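You operate a simulated robot arm through the tools that you are given. There is no shell and no other tool. Be economical: measure what you need, move in short steps, check, and stop when the job is done.

Carry out the task below with a simulated robot arm. There is one attempt and no reset: what you move stays moved.

TASK
Take the gold scoop and put it on the wooden tray. Then put the packet labelled "nori" from the top of the tea chest on the black saucer and the packet marked "rice" on top of the brown jar.
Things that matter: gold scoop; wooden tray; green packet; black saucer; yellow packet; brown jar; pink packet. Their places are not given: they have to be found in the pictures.

It is judged by the outcome, as a careful person would: the job done as asked, and still so three seconds after it is handed in. It fails if anything else is knocked over, pushed out of place, dropped, spilled or broken.

THE ROBOT
A 6-joint arm with a two-finger parallel gripper, fixed in place. Base frame: the origin is at the foot of the arm, x ahead of it, y to its left, z up; the work surface is at about z = 800. Lengths are in mm, angles in rad, forces in N, time in s.
With the tool pointing down near the work surface it reaches from about 260 to 680 mm from the base axis. Its first joint turns from -1.152 to 1.152 rad. Payload 2.9 kg.
Tool frame: the origin (TCP) lies between the finger pads and is the grasp point; the fingertips stand 30 mm ahead of it; z points along the fingers, y is the line along which they close. The gripper opens to 110 mm. The fingers are 20 mm wide and 10 mm thick; the gripper's body (48 by 112 mm) begins 55 mm behind the TCP.
Orientation is that of the tool frame in the base frame, as a unit quaternion [w, x, y, z]. With the fingers straight down and closing along the base's y, the tool's x points along the base's -x, its y along +y and its z along -z.

THE INTERFACE
- The arm moves only by the tool jog_arm. Its argument "rows" is a list that holds one entry, the list of rows, each a list of 7 numbers: the turn, a rotation vector about the base's x, y, z in rad, then the shift along the base's x, y, z in mm, then the gripper command, from -1 (shut) to 1 (fully open), values between in proportion. In form: [[[wx, wy, wz, tx, ty, tz, jaw], ...]]. A call has 1 to 12 rows; each row shifts and turns the commanded pose from where the row before left it. A row lasts 0.2 s, in which the tool goes at most 50 mm and 0.15 rad; a call with a longer step from one row to the next is refused whole, and so is a gripper value outside its range. A pose out of reach is approached as far as the arm can. The call stops where the force on the tool passes 40 N (or 10 N more than at its start, if that is more) or the arm is blocked; 0.2 s more then pass. The fingers move at their own pace (about 108 mm/s each) and stop on an object; they squeeze with about 39 N. The grip force told is the motor's: it shows also when the fingers shut on nothing. Time passes only in rows, and 0.2 s behind the last, so rows that do not move let the fingers close. It gives the time, the measured TCP pose, the force on the tool (base axes), the opening and the grip force at its end, in the units of the frame above (readings bear some noise).
- Cameras (640 x 400 px; columns grow to the right, rows downward): "scene" is fixed at [81.1, 430.8, 1390.1]; the picture's right is [-0.79, -0.61, 0.00], its down [-0.37, 0.48, -0.79] and it looks along [0.48, -0.63, -0.61] (base axes); focal length 336 px, centre (320, 200). "wrist" rides on the gripper at [-36, 0, -57] in the tool frame; the picture's right is [0.00, -1.00, 0.00], its down [0.97, 0.00, -0.24] and it looks along [0.24, 0.00, 0.97] (tool axes); focal length 218 px, centre (320, 200).
- get_image(camera): a new picture of that camera. No time passes.
- measure_at(camera, pixels): there is no depth. For up to 12 entries [column, row, z] of the newest picture of that camera ("zoom" is the newest enlarged one), the place [x, y] in the base frame at which the ray of that pixel passes the height z, good to about 2 mm, but the place of the scene camera against the robot may be out by one fixed shift of up to 18 mm in any direction. No time passes.
- zoom(camera, box): a new picture of the part [left, top, right, bottom] of that camera's present view, enlarged. No time passes.
- finish_job(): hands the job in; it is judged then, once.

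Work in short steps. Measure before you move; look again where a grasp or a placing could have gone wrong, and mend it. You have 80 turns and 38 pictures in all, the two below and enlarged ones among them. Open the gripper and draw the arm clear of the work before you hand the job in, unless the task says otherwise; then end with one line.

The tools are called after ">>>" by a JSON object that holds its "name" and its "arguments". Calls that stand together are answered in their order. jog_arm: Moves the arm, as the interface text tells. Its arguments: {"type":"object","properties":{"rows":{"type":"array"}},"required":["rows"]} The other tools are called the same way: get_image (camera) takes a picture; measure_at (camera, pixels) gives the place at which the rays of pixels pass given heights; zoom (camera, box) takes an enlarged picture of a part of a camera's view; finish_job () hands the job in.

At the start:

```text
time: 0.0
tcp_pos: [456.7, 11.1, 1075.2]
orientation: [0.0, 0.0, 1.0, 0.001]
ft_force: [0.3, 0.0, 1.0]
opening: 110.1
grip_force: 0.1
```

scene: 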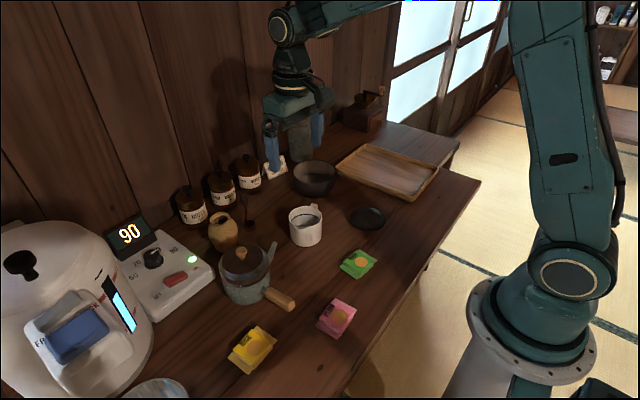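
wrist: 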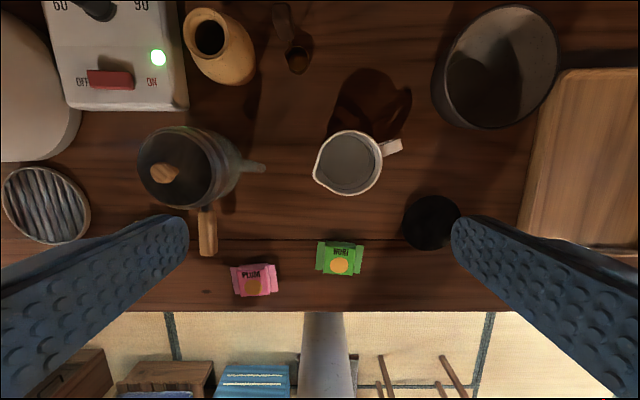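

The wrist picture shows green "nori" near (340,258) and pink "plum" near (254,280). I zoom in on the scene to find the scoop, the yellow packet, the jar and the tray.

>>> {"name": "zoom", "arguments": {"camera": "scene", "box": [160, 130, 320, 230]}}

>>> {"name": "zoom", "arguments": {"camera": "scene", "box": [200, 230, 400, 390]}}

>>> {"name": "zoom", "arguments": {"camera": "wrist", "box": [170, 0, 410, 150]}}

```text
4.00 times, centred on (240, 180) of scene
```

zoom: 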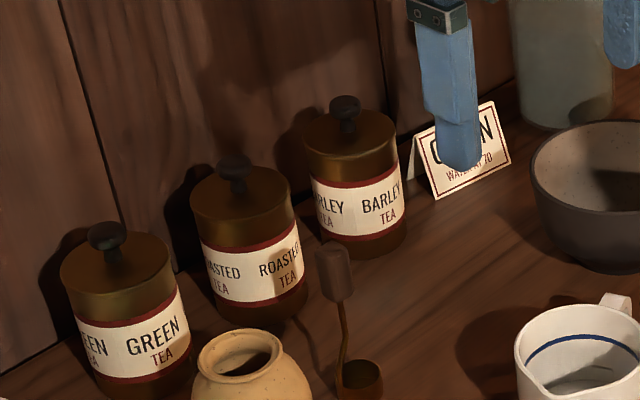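

```text
2.50 times, centred on (300, 310) of scene
```

zoom: 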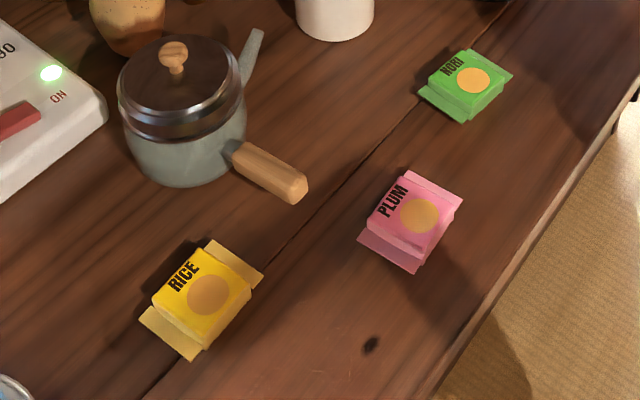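

```text
2.67 times, centred on (290, 75) of wrist
```

zoom: 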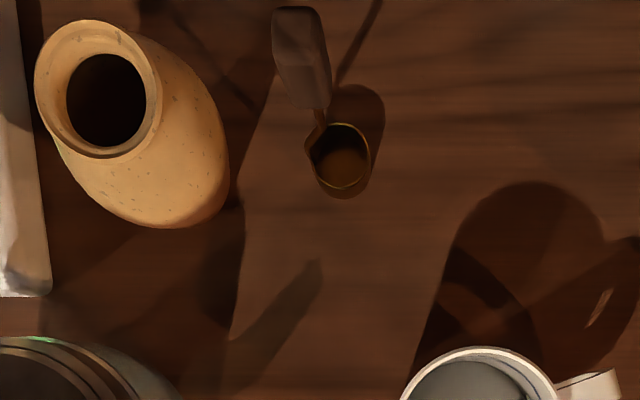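

I check the back corner (the dark box near (365,110)), the saucer and the tray.

>>> {"name": "zoom", "arguments": {"camera": "scene", "box": [288, 70, 488, 240]}}

>>> {"name": "measure_at", "arguments": {"camera": "wrist", "pixels": [[340, 258, 810], [254, 280, 810], [432, 222, 810], [210, 38, 860], [297, 60, 870], [298, 60, 805], [283, 15, 870], [350, 160, 870], [560, 130, 810], [220, 75, 800]]}}

>>> {"name": "measure_at", "arguments": {"camera": "scene", "pixels": [[358, 264, 810], [337, 317, 810], [252, 350, 810], [368, 217, 810], [222, 218, 860], [250, 225, 805], [388, 170, 810]]}}

```text
2.35 times, centred on (388, 155) of scene
```

zoom: 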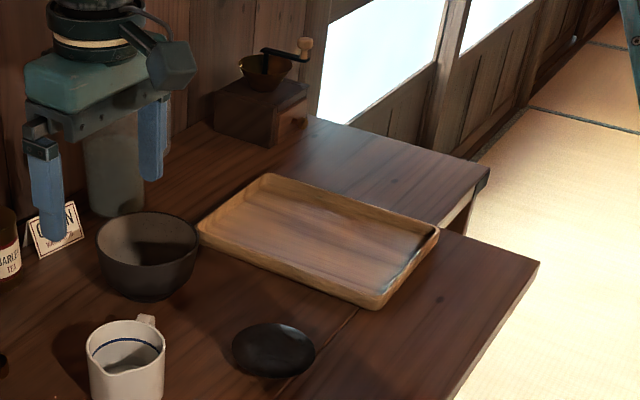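

```text
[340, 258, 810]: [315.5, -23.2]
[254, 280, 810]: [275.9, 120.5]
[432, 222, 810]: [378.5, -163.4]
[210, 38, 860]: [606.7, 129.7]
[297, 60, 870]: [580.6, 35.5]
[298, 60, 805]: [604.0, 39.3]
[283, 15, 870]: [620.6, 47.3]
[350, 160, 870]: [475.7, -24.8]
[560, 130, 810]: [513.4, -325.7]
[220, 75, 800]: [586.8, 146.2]
```

```text
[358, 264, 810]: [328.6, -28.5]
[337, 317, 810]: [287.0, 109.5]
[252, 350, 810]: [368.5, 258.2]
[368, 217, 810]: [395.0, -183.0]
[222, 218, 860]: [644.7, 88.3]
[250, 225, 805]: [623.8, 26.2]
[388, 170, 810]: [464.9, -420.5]
```

No packet is on the back box; the nori packet is the green one on the counter, rice is the yellow one, and the tan-brown pot near (222,230) is the jar. The scoop stands upright at about (604,39) with a tall handle. I move over it for a better look.

>>> {"name": "jog_arm", "arguments": {"rows": [[[0, 0, 0, 40, 15, 0, 0], [0, 0, 0, 40, 15, 0, 0], [0, 0, 0, 0, 0, 0, 0]]]}}

>>> {"name": "get_image", "arguments": {"camera": "wrist"}}

>>> {"name": "get_image", "arguments": {"camera": "scene"}}

```text
time: 0.8
tcp_pos: [536.1, 41.4, 1074.4]
orientation: [0.0, 0.0, 1.0, 0.0]
ft_force: [-0.7, 0.6, -0.3]
opening: 54.8
grip_force: 0.2
```

```text
31 pictures are left
```

wrist: 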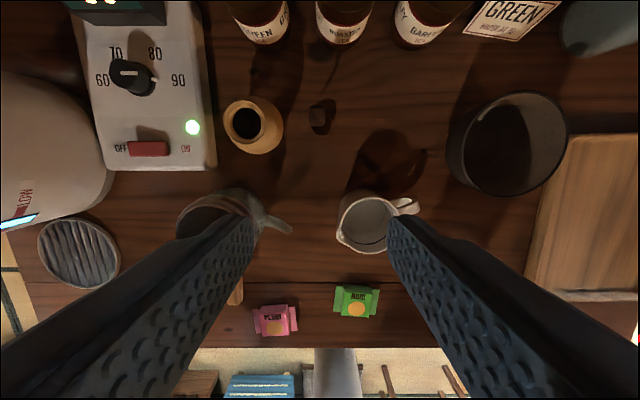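

```text
30 pictures are left
```

scene: 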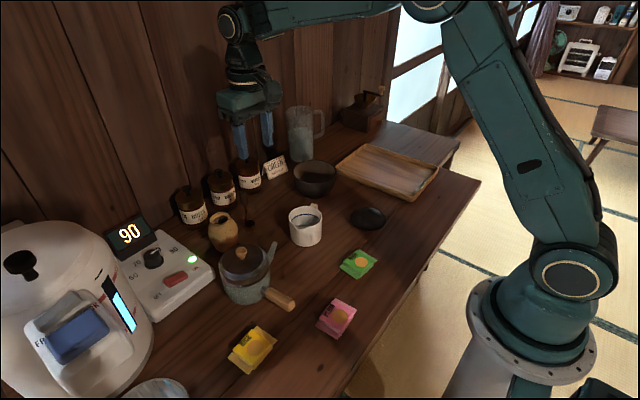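

>>> {"name": "zoom", "arguments": {"camera": "wrist", "box": [216, 70, 376, 170]}}

>>> {"name": "zoom", "arguments": {"camera": "scene", "box": [200, 180, 280, 260]}}

>>> {"name": "measure_at", "arguments": {"camera": "wrist", "pixels": [[318, 115, 910], [318, 115, 890], [244, 121, 860], [228, 121, 860], [262, 121, 860], [258, 130, 800], [356, 302, 810]]}}

>>> {"name": "measure_at", "arguments": {"camera": "scene", "pixels": [[243, 192, 910], [243, 192, 890], [250, 227, 800], [222, 217, 860], [222, 217, 880]]}}

```text
4.00 times, centred on (296, 120) of wrist
```

zoom: 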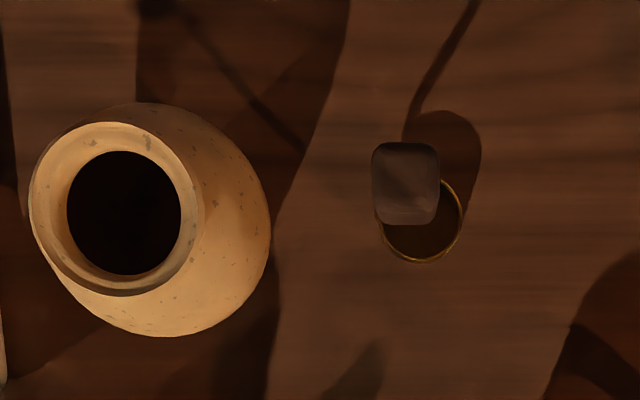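

```text
5.00 times, centred on (240, 220) of scene
```

zoom: 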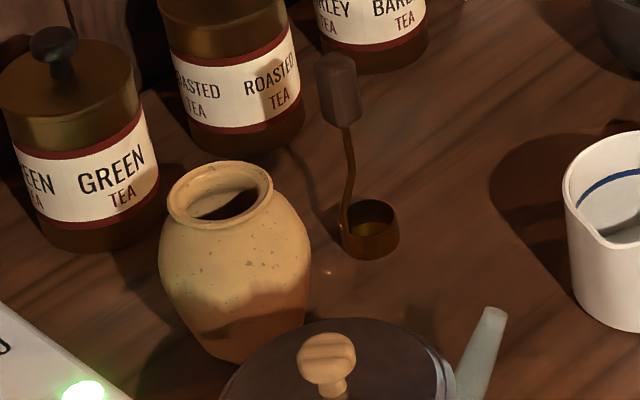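

```text
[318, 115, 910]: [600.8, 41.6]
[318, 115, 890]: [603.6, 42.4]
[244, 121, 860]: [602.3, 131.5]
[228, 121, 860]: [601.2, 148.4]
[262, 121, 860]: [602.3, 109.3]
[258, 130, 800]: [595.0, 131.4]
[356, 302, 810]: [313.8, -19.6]
```

```text
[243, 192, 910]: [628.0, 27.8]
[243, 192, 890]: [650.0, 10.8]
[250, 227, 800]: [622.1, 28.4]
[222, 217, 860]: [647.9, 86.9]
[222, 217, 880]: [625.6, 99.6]
```

The handle's block is at about (602,42), with its top near z≈915. I move above it, come down partway and check.

>>> {"name": "jog_arm", "arguments": {"rows": [[[0, 0, 0, 33, 0, 0, 0], [0, 0, 0, 33, 0.5, 0, 0], [0, 0, 0, 0, 0, -40, 0], [0, 0, 0, 0, 0, -40, 0], [0, 0, 0, 0, 0, -24, 0], [0, 0, 0, 0, 0, 0, 0]]]}}

>>> {"name": "get_image", "arguments": {"camera": "wrist"}}

>>> {"name": "zoom", "arguments": {"camera": "scene", "box": [190, 130, 300, 240]}}

```text
time: 2.2
tcp_pos: [599.8, 41.6, 971.2]
orientation: [0.0, 0.0, 1.0, 0.0]
ft_force: [-0.5, 0.8, 0.0]
opening: 55.0
grip_force: 0.1
```

```text
27 pictures are left
```

wrist: 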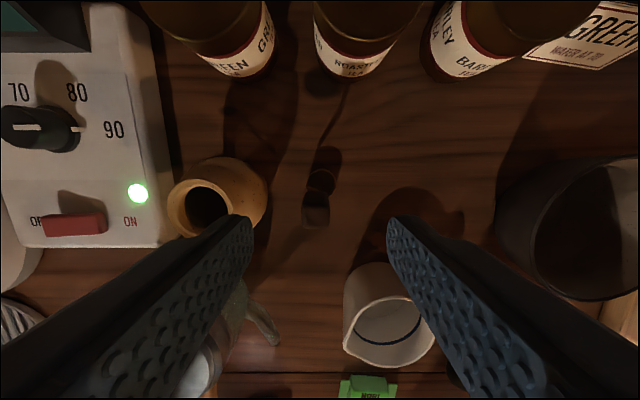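

```text
3.64 times, centred on (245, 185) of scene
```

zoom: 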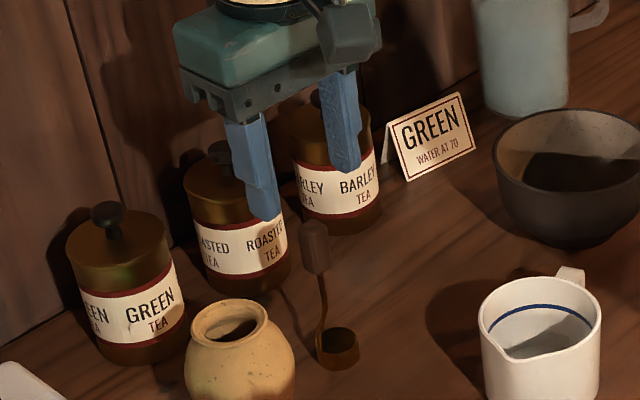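

>>> {"name": "measure_at", "arguments": {"camera": "wrist", "pixels": [[317, 208, 900], [317, 208, 880], [317, 208, 860], [322, 180, 805], [207, 210, 860], [207, 210, 850]]}}

>>> {"name": "zoom", "arguments": {"camera": "wrist", "box": [260, 140, 380, 240]}}

```text
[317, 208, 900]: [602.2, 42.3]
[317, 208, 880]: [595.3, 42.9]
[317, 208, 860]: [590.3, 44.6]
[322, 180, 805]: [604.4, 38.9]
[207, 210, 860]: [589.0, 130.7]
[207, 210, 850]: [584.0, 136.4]
```

```text
4.00 times, centred on (320, 190) of wrist
```

zoom: 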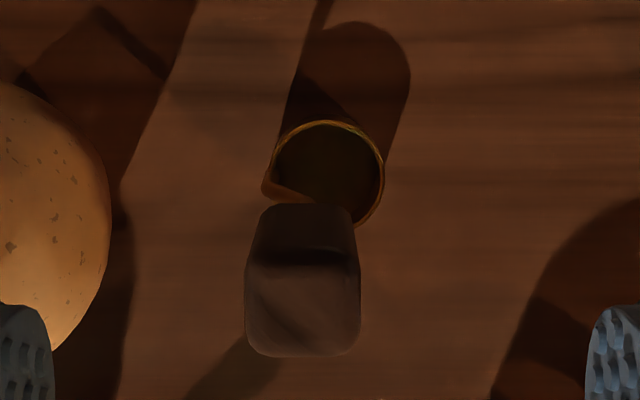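

Triangulation puts the block's top at about (600,43,918). I go down to z≈900 and close.

>>> {"name": "jog_arm", "arguments": {"rows": [[[0, 0, 0, 0, 0.5, -30, 0], [0, 0, 0, 0, 0.5, -28, 0], [0, 0, 0, 0, 0, -13, 0], [0, 0, 0, 0, 0, 0, -1], [0, 0, 0, 0, 0, 0, -1], [0, 0, 0, 0, 0, 0, -1]]]}}

>>> {"name": "zoom", "arguments": {"camera": "scene", "box": [190, 130, 300, 240]}}

```text
time: 3.6
tcp_pos: [600.6, 43.6, 901.0]
orientation: [0.0, -0.001, 1.0, 0.0]
ft_force: [-0.5, 0.0, 0.0]
opening: 15.2
grip_force: 39.2
```

```text
3.64 times, centred on (245, 185) of scene
```

zoom: 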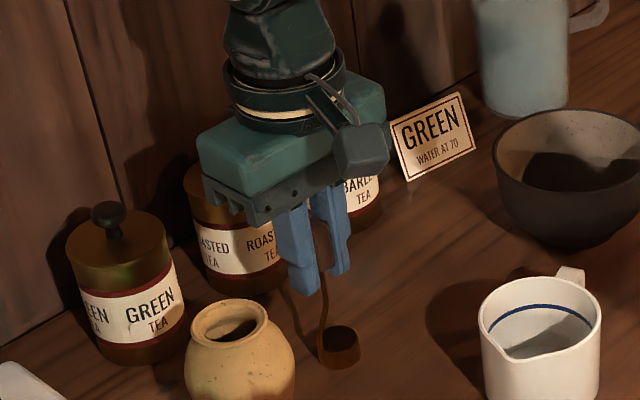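

Gripped (opening 15.2). I lift the scoop to clear everything and carry it towards the tray.

>>> {"name": "jog_arm", "arguments": {"rows": [[[0, 0, 0, 0, 0, 20, -1], [0, 0, 0, 0, 0, 40, -1], [0, 0, 0, 0, 0, 45, -1], [0, 0, 0, 0, 0, 45, -1], [0, 0, 0, -8, -25, 0, -1], [0, 0, 0, -14, -43, 0, -1], [0, 0, 0, -14, -43, 0, -1], [0, 0, 0, -14, -43, 0, -1], [0, 0, 0, -14, -43, 0, -1], [0, 0, 0, -14, -43, 0, -1], [0, 0, 0, -10, -30, 0, -1], [0, 0, 0, 0, 0, 0, -1]]]}}

>>> {"name": "get_image", "arguments": {"camera": "wrist"}}

>>> {"name": "get_image", "arguments": {"camera": "scene"}}

```text
time: 6.2
tcp_pos: [513.2, -227.4, 1050.4]
orientation: [0.0, -0.001, 1.0, 0.001]
ft_force: [-0.6, -0.5, -1.5]
opening: 15.0
grip_force: 38.7
```

```text
23 pictures are left
```

wrist: 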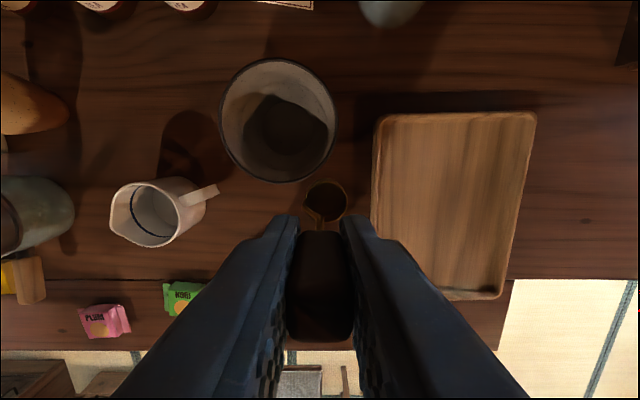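

```text
22 pictures are left
```

scene: 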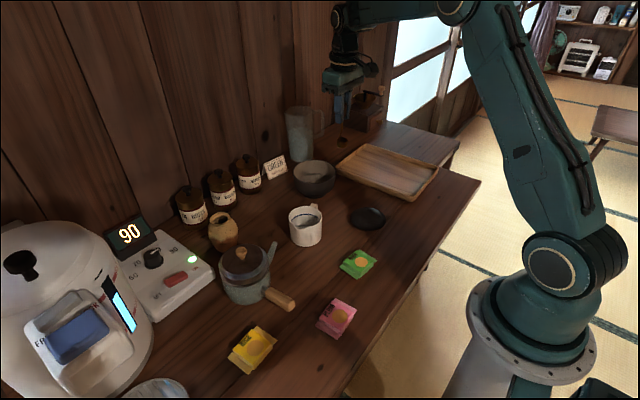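

>>> {"name": "measure_at", "arguments": {"camera": "wrist", "pixels": [[380, 118, 815], [535, 115, 815], [510, 285, 815], [455, 200, 805], [326, 202, 965], [375, 220, 815], [500, 295, 815]]}}

```text
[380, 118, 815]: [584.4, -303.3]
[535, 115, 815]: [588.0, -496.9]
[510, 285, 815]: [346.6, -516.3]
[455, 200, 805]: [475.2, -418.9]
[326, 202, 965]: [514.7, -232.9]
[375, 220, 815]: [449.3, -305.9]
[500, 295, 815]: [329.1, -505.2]
```

The tray spans about x 345–585, y −303 to −505. I carry the scoop to about (480,−375) and lower it to just above the tray.

>>> {"name": "jog_arm", "arguments": {"rows": [[[0, 0, 0, -8, -36, 0, -1], [0, 0, 0, -9, -42, 0, -1], [0, 0, 0, -9, -42, 0, -1], [0, 0, 0, -7, -28, 0, -1], [0, 0, 0, 0, 0, -35, -1], [0, 0, 0, 0, 0, -40, -1], [0, 0, 0, 0, 0, -35, -1], [0, 0, 0, 0, 0, -15, -1], [0, 0, 0, 0, 0, 0, -1]]]}}

>>> {"name": "get_image", "arguments": {"camera": "wrist"}}

>>> {"name": "zoom", "arguments": {"camera": "scene", "box": [320, 80, 480, 220]}}

```text
time: 8.2
tcp_pos: [480.6, -376.3, 924.6]
orientation: [0.0, 0.001, 1.0, 0.0]
ft_force: [0.8, -0.7, -1.1]
opening: 14.8
grip_force: 38.6
```

```text
21 pictures are left
```

wrist: 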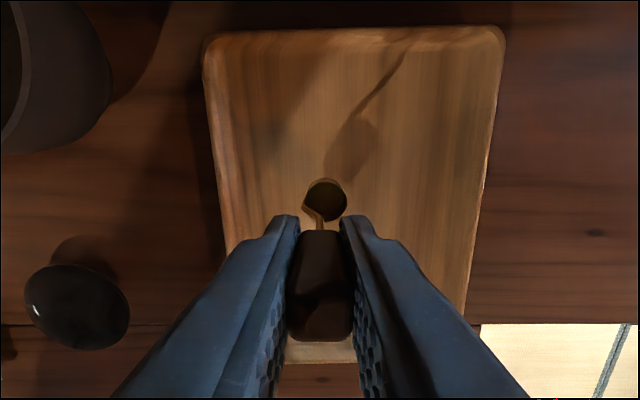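

```text
2.86 times, centred on (400, 150) of scene
```

zoom: 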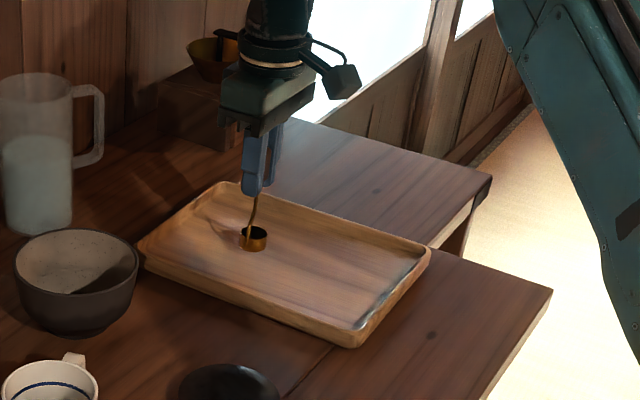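

The scoop hangs inside the tray. I lower it gently and watch the force.

>>> {"name": "jog_arm", "arguments": {"rows": [[[0, 0, 0, 0, 0, -4, -1], [0, 0, 0, 0, 0, -4, -1], [0, 0, 0, 0, 0, -3, -1]]]}}

>>> {"name": "jog_arm", "arguments": {"rows": [[[0, 0, 0, 0, 0, -1.5, -1], [0, 0, 0, 0, 0, -1.5, -1]]]}}

>>> {"name": "jog_arm", "arguments": {"rows": [[[0, 0, 0, 0, 0, -1, -1], [0, 0, 0, 0, 0, -1, -1]]]}}

```text
time: 9.0
tcp_pos: [480.1, -375.5, 912.3]
orientation: [0.0, 0.0, 1.0, 0.0]
ft_force: [-0.6, -0.3, -0.7]
opening: 14.9
grip_force: 39.3
```

```text
time: 9.6
tcp_pos: [480.8, -375.4, 911.2]
orientation: [0.0, 0.0, 1.0, 0.001]
ft_force: [-0.4, 0.7, 0.4]
opening: 15.0
grip_force: 38.9
```

```text
time: 10.2
tcp_pos: [480.2, -375.7, 908.9]
orientation: [0.001, 0.0, 1.0, 0.001]
ft_force: [0.2, 0.5, 2.3]
opening: 15.1
grip_force: 38.9
```

>>> {"name": "jog_arm", "arguments": {"rows": [[[0, 0, 0, 0, 0, -1, -1], [0, 0, 0, 0, 0, 0, -1]]]}}

```text
time: 10.8
tcp_pos: [480.5, -375.5, 908.7]
orientation: [0.0, 0.0, 1.0, -0.002]
ft_force: [-1.8, 1.5, 10.6]
opening: 14.9
grip_force: 39.0
```

Contact (10.6 N). I back up a little to ease the load, open slowly and look.

>>> {"name": "jog_arm", "arguments": {"rows": [[[0, 0, 0, 0, 0, 0.8, -1], [0, 0, 0, 0, 0, 0, -0.65], [0, 0, 0, 0, 0, 0, -0.5], [0, 0, 0, 0, 0, 0, -0.3], [0, 0, 0, 0, 0, 0, -0.3]]]}}

>>> {"name": "zoom", "arguments": {"camera": "scene", "box": [320, 80, 480, 220]}}

```text
time: 12.0
tcp_pos: [480.7, -375.5, 908.5]
orientation: [0.0, -0.001, 1.0, 0.0]
ft_force: [0.6, 0.4, 0.5]
opening: 38.4
grip_force: 0.1
```

```text
2.86 times, centred on (400, 150) of scene
```

zoom: 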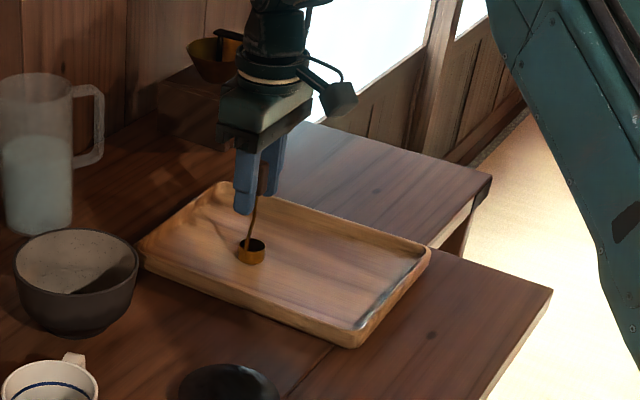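

The scoop stands in the tray. I rise straight up and head for the nori packet at about (315,−22).

>>> {"name": "jog_arm", "arguments": {"rows": [[[0, 0, 0, 0, 0, 20, -0.3], [0, 0, 0, 0, 0, 45, -0.3], [0, 0, 0, 0, 0, 45, -0.3], [0, 0, 0, -20, 44, 0, 0], [0, 0, 0, -20, 44, 0, 0], [0, 0, 0, -20, 44, 0, 0.3], [0, 0, 0, -20, 44, 0, 0.3], [0, 0, 0, -20, 44, 0, 0.3], [0, 0, 0, -20, 44, 0, 0.3], [0, 0, 0, -20, 44, 0, 0.3], [0, 0, 0, -20, 44, 0, 0.3], [0, 0, 0, 0, 0, -40, 0.3]]]}}

>>> {"name": "jog_arm", "arguments": {"rows": [[[0, 0, 0, 0, 0, -15, 0.3], [0, 0, 0, 0, 0, 0, 0.3]]]}}

>>> {"name": "get_image", "arguments": {"camera": "wrist"}}

>>> {"name": "get_image", "arguments": {"camera": "scene"}}

```text
time: 14.6
tcp_pos: [319.0, -22.0, 977.9]
orientation: [0.0, 0.0, 1.0, 0.0]
ft_force: [0.8, -0.5, 0.0]
opening: 71.7
grip_force: 0.1
```

```text
time: 15.2
tcp_pos: [320.1, -23.4, 963.2]
orientation: [0.0, 0.0, 1.0, 0.001]
ft_force: [0.3, 0.1, -0.4]
opening: 71.5
grip_force: 0.0
```

```text
18 pictures are left
```

wrist: 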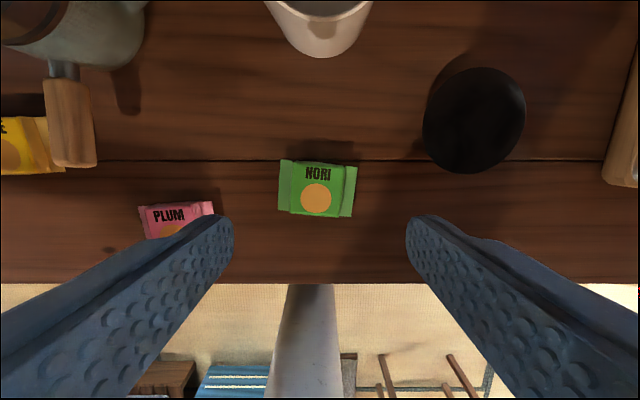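

```text
17 pictures are left
```

scene: 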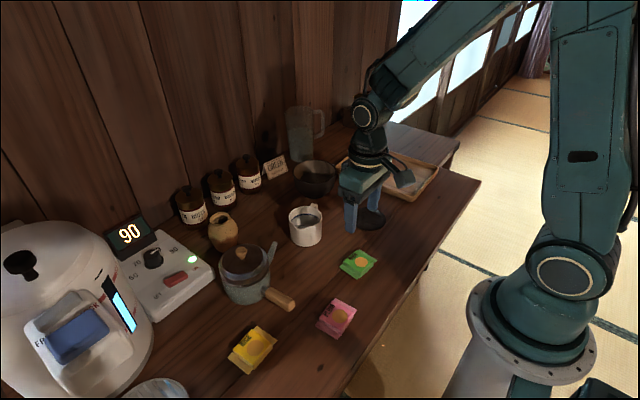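

Nori's body runs about from (290,163) to (345,216) with flaps left and right, yawed roughly 0.08 rad. I'll measure it, then grip it across the sides without flaps.

>>> {"name": "measure_at", "arguments": {"camera": "wrist", "pixels": [[293, 163, 818], [345, 167, 818], [291, 213, 818], [341, 218, 818], [317, 190, 818], [474, 120, 810], [474, 68, 810], [474, 174, 810], [317, 218, 802]]}}

>>> {"name": "zoom", "arguments": {"camera": "wrist", "box": [260, 140, 380, 240]}}

```text
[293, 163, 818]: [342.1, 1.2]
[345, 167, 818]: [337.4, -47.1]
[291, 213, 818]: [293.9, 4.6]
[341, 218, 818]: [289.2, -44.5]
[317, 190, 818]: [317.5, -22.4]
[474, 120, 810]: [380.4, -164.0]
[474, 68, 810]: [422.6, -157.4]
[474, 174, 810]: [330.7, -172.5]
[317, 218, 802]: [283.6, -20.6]
```

```text
4.00 times, centred on (320, 190) of wrist
```

zoom: 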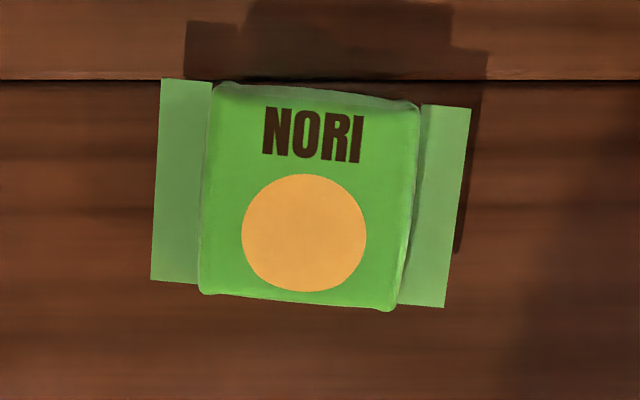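

I rotate +1.486 rad over the packet centre (317,−22) and come down partway.

>>> {"name": "jog_arm", "arguments": {"rows": [[[0, 0, 0.1486, -3, 1.4, 0, 0.4], [0, 0, 0.1486, 0, 0, 0, 0.4], [0, 0, 0.1486, 0, 0, 0, 0.4], [0, 0, 0.1486, 0, 0, 0, 0.4], [0, 0, 0.1486, 0, 0, 0, 0.4], [0, 0, 0.1486, 0, 0, 0, 0.4], [0, 0, 0.1486, 0, 0, -10, 0.4], [0, 0, 0.1486, 0, 0, -20, 0.4], [0, 0, 0.1486, 0, 0, -25, 0.4], [0, 0, 0.1486, 0, 0, -25, 0.4], [0, 0, 0, 0, 0, 0, 0.4]]]}}

>>> {"name": "get_image", "arguments": {"camera": "wrist"}}

```text
time: 17.6
tcp_pos: [316.3, -21.3, 884.1]
orientation: [0.001, -0.677, 0.736, 0.001]
ft_force: [0.5, 0.4, 0.2]
opening: 77.0
grip_force: 0.1
```

```text
15 pictures are left
```

wrist: 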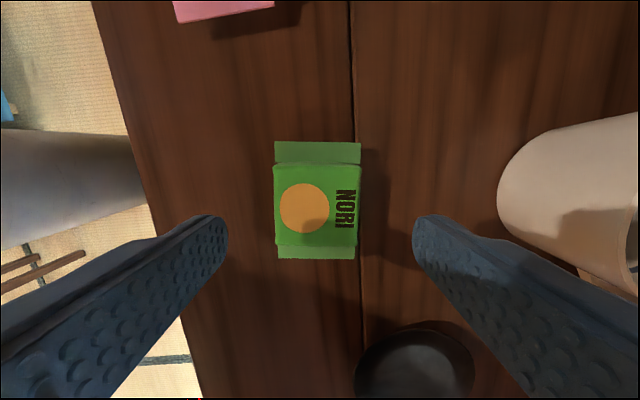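

Well aligned and centred (columns 275–358). I descend to z≈835 and close.

>>> {"name": "jog_arm", "arguments": {"rows": [[[0, 0, 0, 0, 0, -25, 0.3], [0, 0, 0, 0, 0, -18, 0.3], [0, 0, 0, 0, 0, -6, 0.3], [0, 0, 0, 0, 0, 0, -0.2], [0, 0, 0, 0, 0, 0, -0.3], [0, 0, 0, 0, 0, 0, -0.3]]]}}

```text
time: 19.0
tcp_pos: [317.0, -21.4, 834.8]
orientation: [0.0, -0.676, 0.737, 0.0]
ft_force: [0.4, 0.2, -0.2]
opening: 50.8
grip_force: 39.6
```

Gripped at 50.8 mm. I lift and carry it over the saucer at about (378,−164).

>>> {"name": "jog_arm", "arguments": {"rows": [[[0, 0, 0, 0, 0, 15, -0.3], [0, 0, 0, 0, 0, 35, -0.3], [0, 0, 0, 11, -26, 10, -0.3], [0, 0, 0, 17, -40, 0, -0.3], [0, 0, 0, 17, -40, 0, -0.3], [0, 0, 0, 16, -36, 0, -0.3], [0, 0, 0, 0, 0, 0, -0.3]]]}}

>>> {"name": "get_image", "arguments": {"camera": "wrist"}}

>>> {"name": "zoom", "arguments": {"camera": "scene", "box": [300, 120, 460, 280]}}

```text
time: 20.6
tcp_pos: [377.3, -165.0, 895.6]
orientation: [0.001, -0.676, 0.737, 0.0]
ft_force: [0.2, 0.4, -0.3]
opening: 50.6
grip_force: 38.9
```

```text
14 pictures are left
```

wrist: 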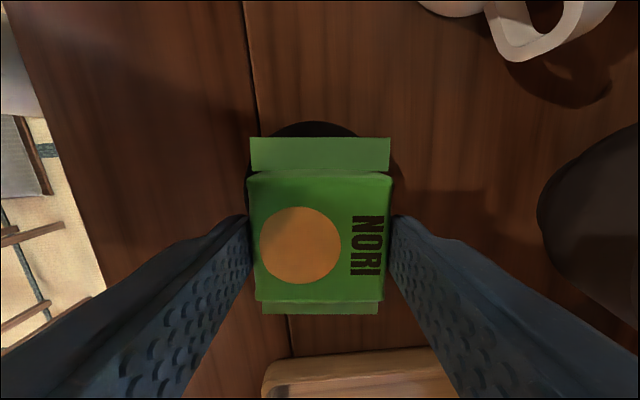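

```text
2.50 times, centred on (380, 200) of scene
```

zoom: 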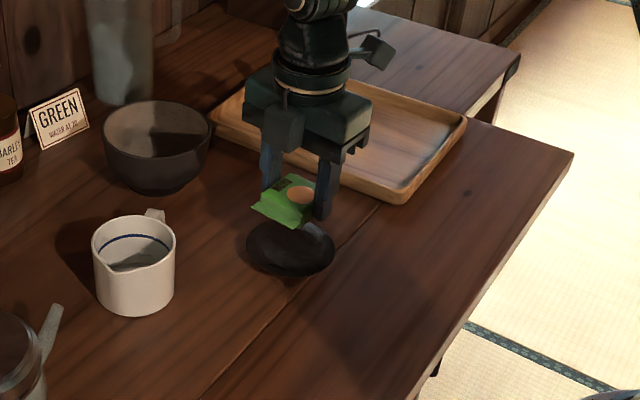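

>>> {"name": "measure_at", "arguments": {"camera": "wrist", "pixels": [[312, 122, 812], [312, 122, 805], [262, 145, 812]]}}

>>> {"name": "jog_arm", "arguments": {"rows": [[[0, 0, 0, 1, 0, -20, -0.3], [0, 0, 0, 0, 0, -15, -0.3], [0, 0, 0, 0, 0, -8, -0.3], [0, 0, 0, 0, 0, -3, -0.3]]]}}

>>> {"name": "jog_arm", "arguments": {"rows": [[[0, 0, 0, 0, 0, -2, -0.3], [0, 0, 0, 0, 0, 0, -0.3]]]}}

```text
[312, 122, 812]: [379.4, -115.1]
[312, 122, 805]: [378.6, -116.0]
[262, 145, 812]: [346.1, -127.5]
```

```text
time: 21.6
tcp_pos: [379.6, -165.5, 849.9]
orientation: [0.0, -0.676, 0.737, -0.001]
ft_force: [-4.8, 0.0, 22.3]
opening: 50.6
grip_force: 38.7
```

```text
time: 22.2
tcp_pos: [379.2, -163.7, 848.0]
orientation: [0.0, -0.676, 0.737, -0.002]
ft_force: [-0.8, -0.2, 24.1]
opening: 50.6
grip_force: 39.1
```

Contact at z≈850. I ease up and open slightly.

>>> {"name": "jog_arm", "arguments": {"rows": [[[0, 0, 0, 0, 0, 1.5, -0.3], [0, 0, 0, 0, 0, 0, -0.05], [0, 0, 0, 0, 0, 0, 0.08], [0, 0, 0, 0, 0, 0, 0.12], [0, 0, 0, 0, 0, 10, 0.12], [0, 0, 0, 0, 0, 30, 0.12], [0, 0, 0, 0, 0, 45, 0.12], [0, 0, 0, 0, 0, 45, 0.12], [0, 0, 0, 0, 0, 0, 0.12]]]}}

>>> {"name": "get_image", "arguments": {"camera": "wrist"}}

>>> {"name": "get_image", "arguments": {"camera": "scene"}}

```text
time: 24.2
tcp_pos: [380.0, -163.2, 978.6]
orientation: [0.0, -0.676, 0.737, 0.0]
ft_force: [0.7, -0.1, 0.3]
opening: 61.7
grip_force: 0.0
```

```text
12 pictures are left
```

wrist: 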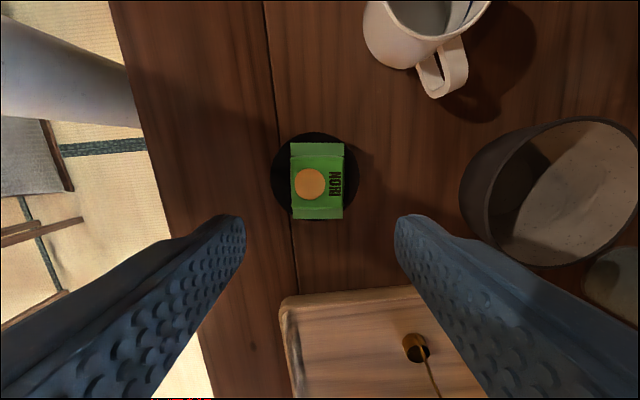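

```text
11 pictures are left
```

scene: 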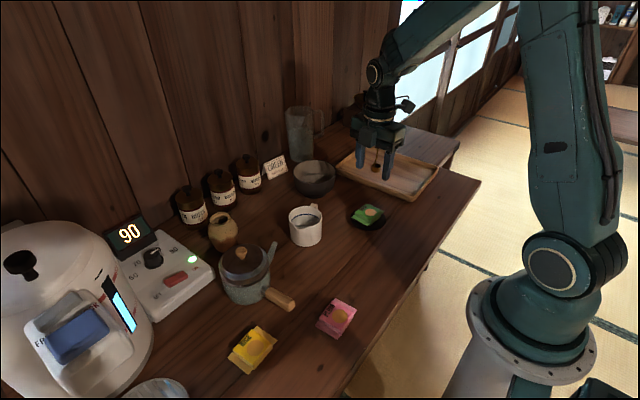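

Nori lies on the saucer and the scoop stands in the tray. Next I travel to the yellow rice packet at roughly (355,268).

>>> {"name": "jog_arm", "arguments": {"rows": [[[0, 0, 0, -1, 20, 0, 0.3], [0, 0, 0, -2, 43, 0, 0.3], [0, 0, 0, -3, 43, 0, 0.3], [0, 0, 0, -3, 43, 0, 0.3], [0, 0, 0, -3, 43, 0, 0.3], [0, 0, 0, -3, 43, 0, 0.3], [0, 0, 0, -3, 43, 0, 0.3], [0, 0, 0, -3, 43, 0, 0.3], [0, 0, 0, -3, 43, 0, 0.3], [0, 0, 0, -1, 43, 0, 0.3], [0, 0, 0, 0, 21, 0, 0.3], [0, 0, 0, 0, 0, 0, 0.3]]]}}

>>> {"name": "get_image", "arguments": {"camera": "wrist"}}

```text
time: 26.8
tcp_pos: [354.4, 264.6, 979.7]
orientation: [0.0, -0.676, 0.737, 0.0]
ft_force: [0.7, 0.5, 0.5]
opening: 71.5
grip_force: 0.0
```

```text
10 pictures are left
```

wrist: 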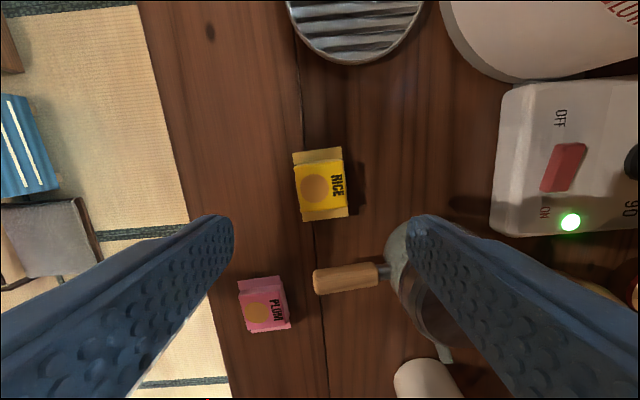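

>>> {"name": "zoom", "arguments": {"camera": "wrist", "box": [260, 135, 380, 235]}}

>>> {"name": "measure_at", "arguments": {"camera": "wrist", "pixels": [[320, 186, 818], [294, 166, 818], [340, 160, 818], [299, 212, 818], [347, 207, 818], [315, 280, 830], [378, 275, 830]]}}

```text
4.00 times, centred on (320, 185) of wrist
```

zoom: 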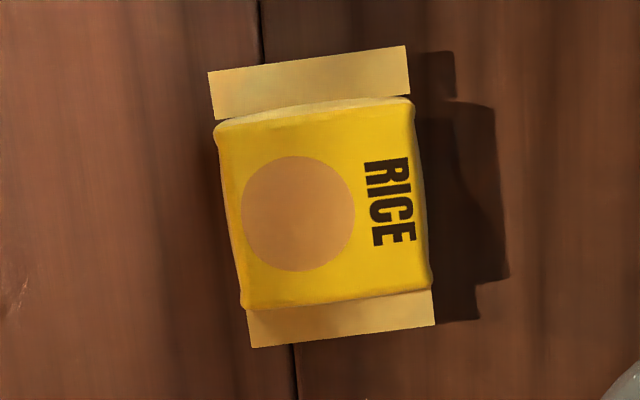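

```text
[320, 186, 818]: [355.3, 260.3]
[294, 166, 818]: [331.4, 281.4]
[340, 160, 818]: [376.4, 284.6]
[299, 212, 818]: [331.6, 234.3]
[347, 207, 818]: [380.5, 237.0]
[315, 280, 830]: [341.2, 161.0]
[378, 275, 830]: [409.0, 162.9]
```

Rice's body centre is at (356,260), and it needs +0.13 rad more yaw. Before grasping, I take a look straight down on the jar to fix its place (the packet would block that view later).

>>> {"name": "jog_arm", "arguments": {"rows": [[[0, 0, 0.13, 35, -24, 10, 0.3], [0, 0, 0, 40, -28, 0, 0.3], [0, 0, 0, 40, -28, 0, 0.3], [0, 0, 0, 40, -28, 0, 0.3], [0, 0, 0, 40, -28, 0, 0.3], [0, 0, 0, 40, -28, 0, 0.3], [0, 0, 0, 9, -6, 0, 0.3], [0, 0, 0, 0, 0, 0, 0.3]]]}}

>>> {"name": "get_image", "arguments": {"camera": "wrist"}}

```text
time: 28.6
tcp_pos: [598.6, 93.6, 988.2]
orientation: [-0.001, 0.723, -0.691, 0.0]
ft_force: [-0.1, -1.1, 0.5]
opening: 71.3
grip_force: 0.1
```

```text
8 pictures are left
```

wrist: 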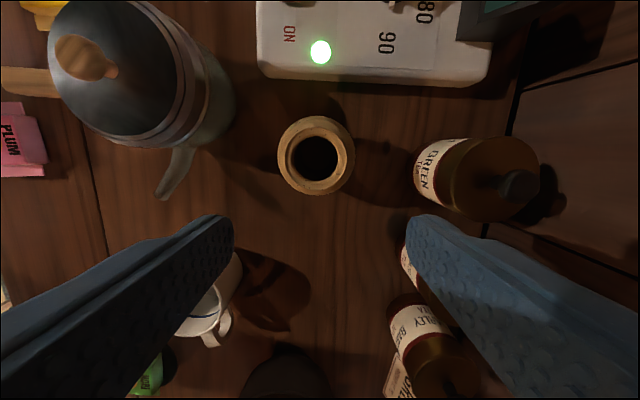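

>>> {"name": "zoom", "arguments": {"camera": "wrist", "box": [256, 105, 384, 205]}}

>>> {"name": "measure_at", "arguments": {"camera": "wrist", "pixels": [[316, 158, 860], [316, 158, 875], [288, 158, 865], [344, 158, 865], [200, 110, 830], [415, 185, 880], [490, 40, 830]]}}

```text
4.00 times, centred on (320, 155) of wrist
```

zoom: 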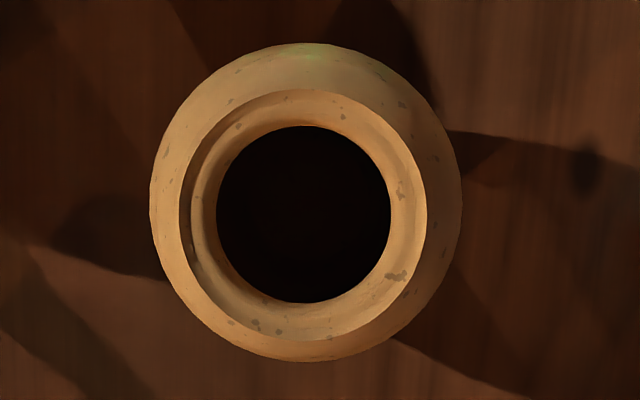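

```text
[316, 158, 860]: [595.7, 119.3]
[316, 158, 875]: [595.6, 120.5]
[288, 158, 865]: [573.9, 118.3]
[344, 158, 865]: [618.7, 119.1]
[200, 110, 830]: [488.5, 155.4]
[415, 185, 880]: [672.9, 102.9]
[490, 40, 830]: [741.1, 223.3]
```

Jar rim centre is about (596,120), top z≈880, outer rim about 50 mm. I return to the rice packet and come down partway.

>>> {"name": "jog_arm", "arguments": {"rows": [[[0, 0, 0, -30, 20.4, 0, 0.3], [0, 0, 0, -40, 27, 0, 0.3], [0, 0, 0, -40, 28, 0, 0.3], [0, 0, 0, -40, 28, 0, 0.3], [0, 0, 0, -40, 28, 0, 0.3], [0, 0, 0, -40, 27, 0, 0.3], [0, 0, 0, -12.6, 8, -30, 0.35], [0, 0, 0, 0, 0, -45, 0.35], [0, 0, 0, 0, 0, -30, 0.35], [0, 0, 0, 0, 0, 0, 0.35]]]}}

>>> {"name": "get_image", "arguments": {"camera": "wrist"}}

```text
time: 30.8
tcp_pos: [354.7, 261.0, 883.9]
orientation: [-0.001, 0.723, -0.691, 0.0]
ft_force: [-0.6, -0.7, 0.5]
opening: 74.3
grip_force: 0.0
```

```text
6 pictures are left
```

wrist: 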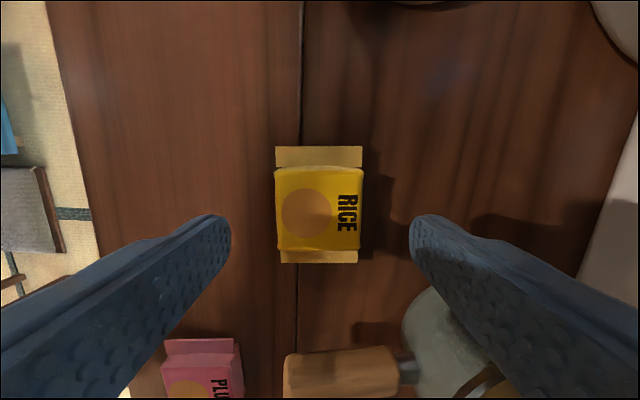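

Aligned (columns 275–362). I descend to z≈835 and close.

>>> {"name": "jog_arm", "arguments": {"rows": [[[0, 0, 0, 0, 0, -25, 0.3], [0, 0, 0, 0, 0, -18, 0.3], [0, 0, 0, 0, 0, -6, 0.3], [0, 0, 0, 0, 0, 0, -0.2], [0, 0, 0, 0, 0, 0, -0.3], [0, 0, 0, 0, 0, 0, -0.3]]]}}

```text
time: 32.2
tcp_pos: [356.1, 260.5, 834.0]
orientation: [0.0, 0.723, -0.691, 0.0]
ft_force: [-0.6, 0.4, -1.1]
opening: 50.8
grip_force: 39.0
```

Gripped. I lift high and carry it over the jar.

>>> {"name": "jog_arm", "arguments": {"rows": [[[0, 0, 0, 0, 0, 20, -0.3], [0, 0, 0, 0, 0, 45, -0.3], [0, 0, 0, 0, 0, 45, -0.3], [0, 0, 0, 0, 0, 45, -0.3], [0, 0, 0, 30, -18, 0, -0.3], [0, 0, 0, 40, -23, 0, -0.3], [0, 0, 0, 40, -23, 0, -0.3], [0, 0, 0, 40, -23, 0, -0.3], [0, 0, 0, 40, -23, 0, -0.3], [0, 0, 0, 35, -20, 0, -0.3], [0, 0, 0, 15, -10.5, 0, -0.3], [0, 0, 0, 0, 0, -20, -0.3]]]}}

>>> {"name": "jog_arm", "arguments": {"rows": [[[0, 0, 0, 0, 0, -20, -0.3], [0, 0, 0, 0, 0, -12, -0.3], [0, 0, 0, 0, 0, 0, -0.3]]]}}

>>> {"name": "zoom", "arguments": {"camera": "scene", "box": [170, 150, 290, 260]}}

```text
time: 34.8
tcp_pos: [596.5, 120.4, 968.6]
orientation: [-0.001, 0.723, -0.691, 0.001]
ft_force: [-0.2, -0.8, 0.1]
opening: 50.8
grip_force: 38.8
```

```text
time: 35.6
tcp_pos: [596.1, 119.0, 938.0]
orientation: [0.0, 0.723, -0.691, 0.001]
ft_force: [-0.6, -0.1, 0.4]
opening: 50.8
grip_force: 39.3
```

```text
3.64 times, centred on (230, 205) of scene
```

zoom: 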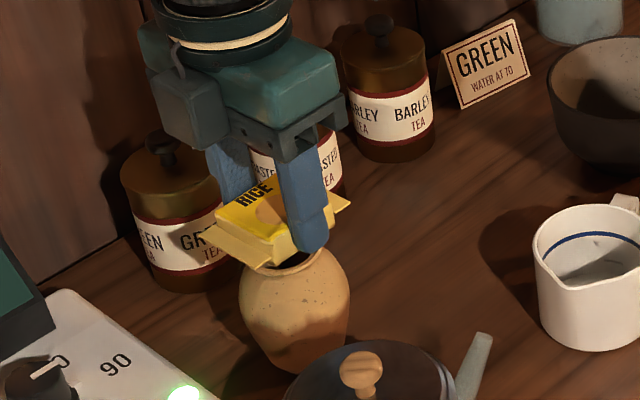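

The packet hangs over the jar mouth. I lower it in small steps, watching the force.

>>> {"name": "jog_arm", "arguments": {"rows": [[[0, 0, 0, 0, 0, -6, -0.3], [0, 0, 0, 0, 0, -4, -0.3], [0, 0, 0, 0, 0, -2, -0.3]]]}}

>>> {"name": "jog_arm", "arguments": {"rows": [[[0, 0, 0, 0, 0, -1.5, -0.3], [0, 0, 0, 0, 0, -1.5, -0.3]]]}}

```text
time: 36.4
tcp_pos: [596.6, 119.3, 925.2]
orientation: [0.001, 0.723, -0.69, 0.0]
ft_force: [-0.3, 1.2, -0.2]
opening: 50.8
grip_force: 39.1
```

```text
time: 37.0
tcp_pos: [596.6, 120.3, 924.1]
orientation: [-0.001, 0.723, -0.69, 0.0]
ft_force: [-3.9, -0.3, 10.4]
opening: 50.5
grip_force: 38.8
```

Contact at z≈924 (10 N). I ease up slightly, open a little and look before leaving.

>>> {"name": "jog_arm", "arguments": {"rows": [[[0, 0, 0, 0, 0, 0.6, -0.3], [0, 0, 0, 0, 0, 0, -0.08], [0, 0, 0, 0, 0, 0, 0.0], [0, 0, 0, 0, 0, 0, 0.1], [0, 0, 0, 0, 0, 0, 0.1]]]}}

>>> {"name": "zoom", "arguments": {"camera": "scene", "box": [170, 150, 290, 260]}}

```text
time: 38.2
tcp_pos: [596.4, 120.5, 923.2]
orientation: [-0.001, 0.723, -0.691, 0.0]
ft_force: [-0.2, -0.6, 0.5]
opening: 60.8
grip_force: 0.0
```

```text
3.64 times, centred on (230, 205) of scene
```

zoom: 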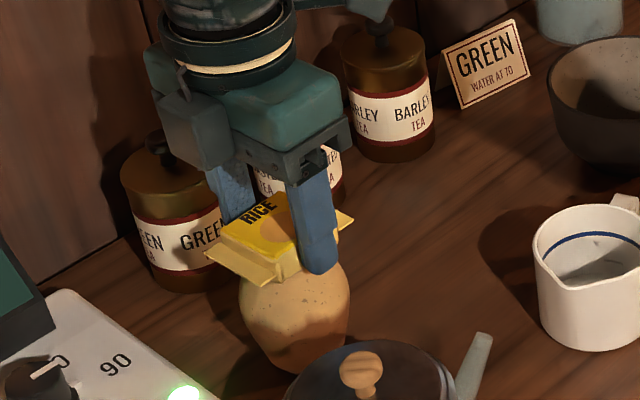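

The packet rests on the jar. I rise straight up and draw clear.

>>> {"name": "jog_arm", "arguments": {"rows": [[[0, 0, 0, 0, 0, 8, 0.1], [0, 0, 0, 0, 0, 20, 0.1], [0, 0, 0, 0, 0, 40, 0.1], [0, 0, 0, 0, 0, 45, 0.1], [0, 0, 0, -35, 0, 20, 0.1], [0, 0, 0, -45, -5, 0, 0.1], [0, 0, 0, -45, -5, 0, 0.1], [0, 0, 0, -35, 0, 0, 0.3], [0, 0, 0, 0, 0, 0, 0.3]]]}}

>>> {"name": "get_image", "arguments": {"camera": "scene"}}

>>> {"name": "zoom", "arguments": {"camera": "scene", "box": [170, 130, 450, 305]}}

```text
time: 40.2
tcp_pos: [434.8, 108.9, 1056.2]
orientation: [0.0, 0.723, -0.691, -0.001]
ft_force: [0.3, 0.6, -0.7]
opening: 71.7
grip_force: 0.0
```

```text
3 pictures are left
```

scene: 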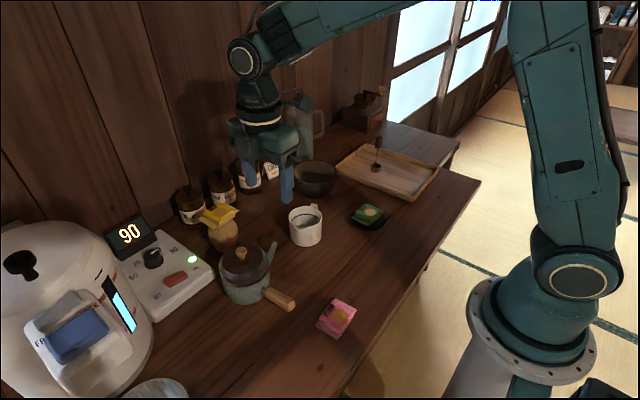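

```text
2.29 times, centred on (310, 218) of scene
```

zoom: 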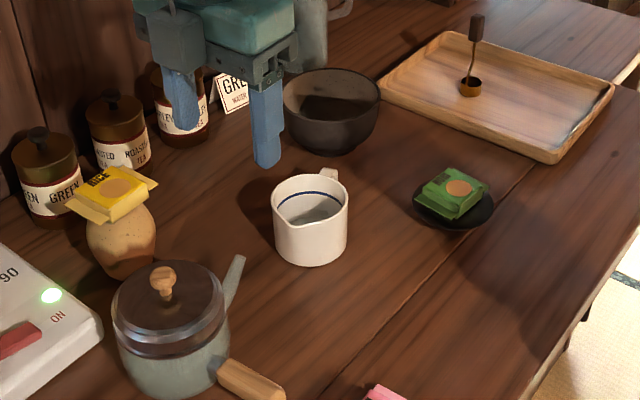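

The scoop stands in the tray, nori lies on the saucer and rice on the jar. The arm is clear with the gripper open, so I hand in.

>>> {"name": "finish_job", "arguments": {}}

```text
The job is handed in.
```

The gold scoop is on the wooden tray, the "nori" packet is on the black saucer and the "rice" packet is on the brown jar. The last picture before hand-in showed nothing else moved or knocked over.
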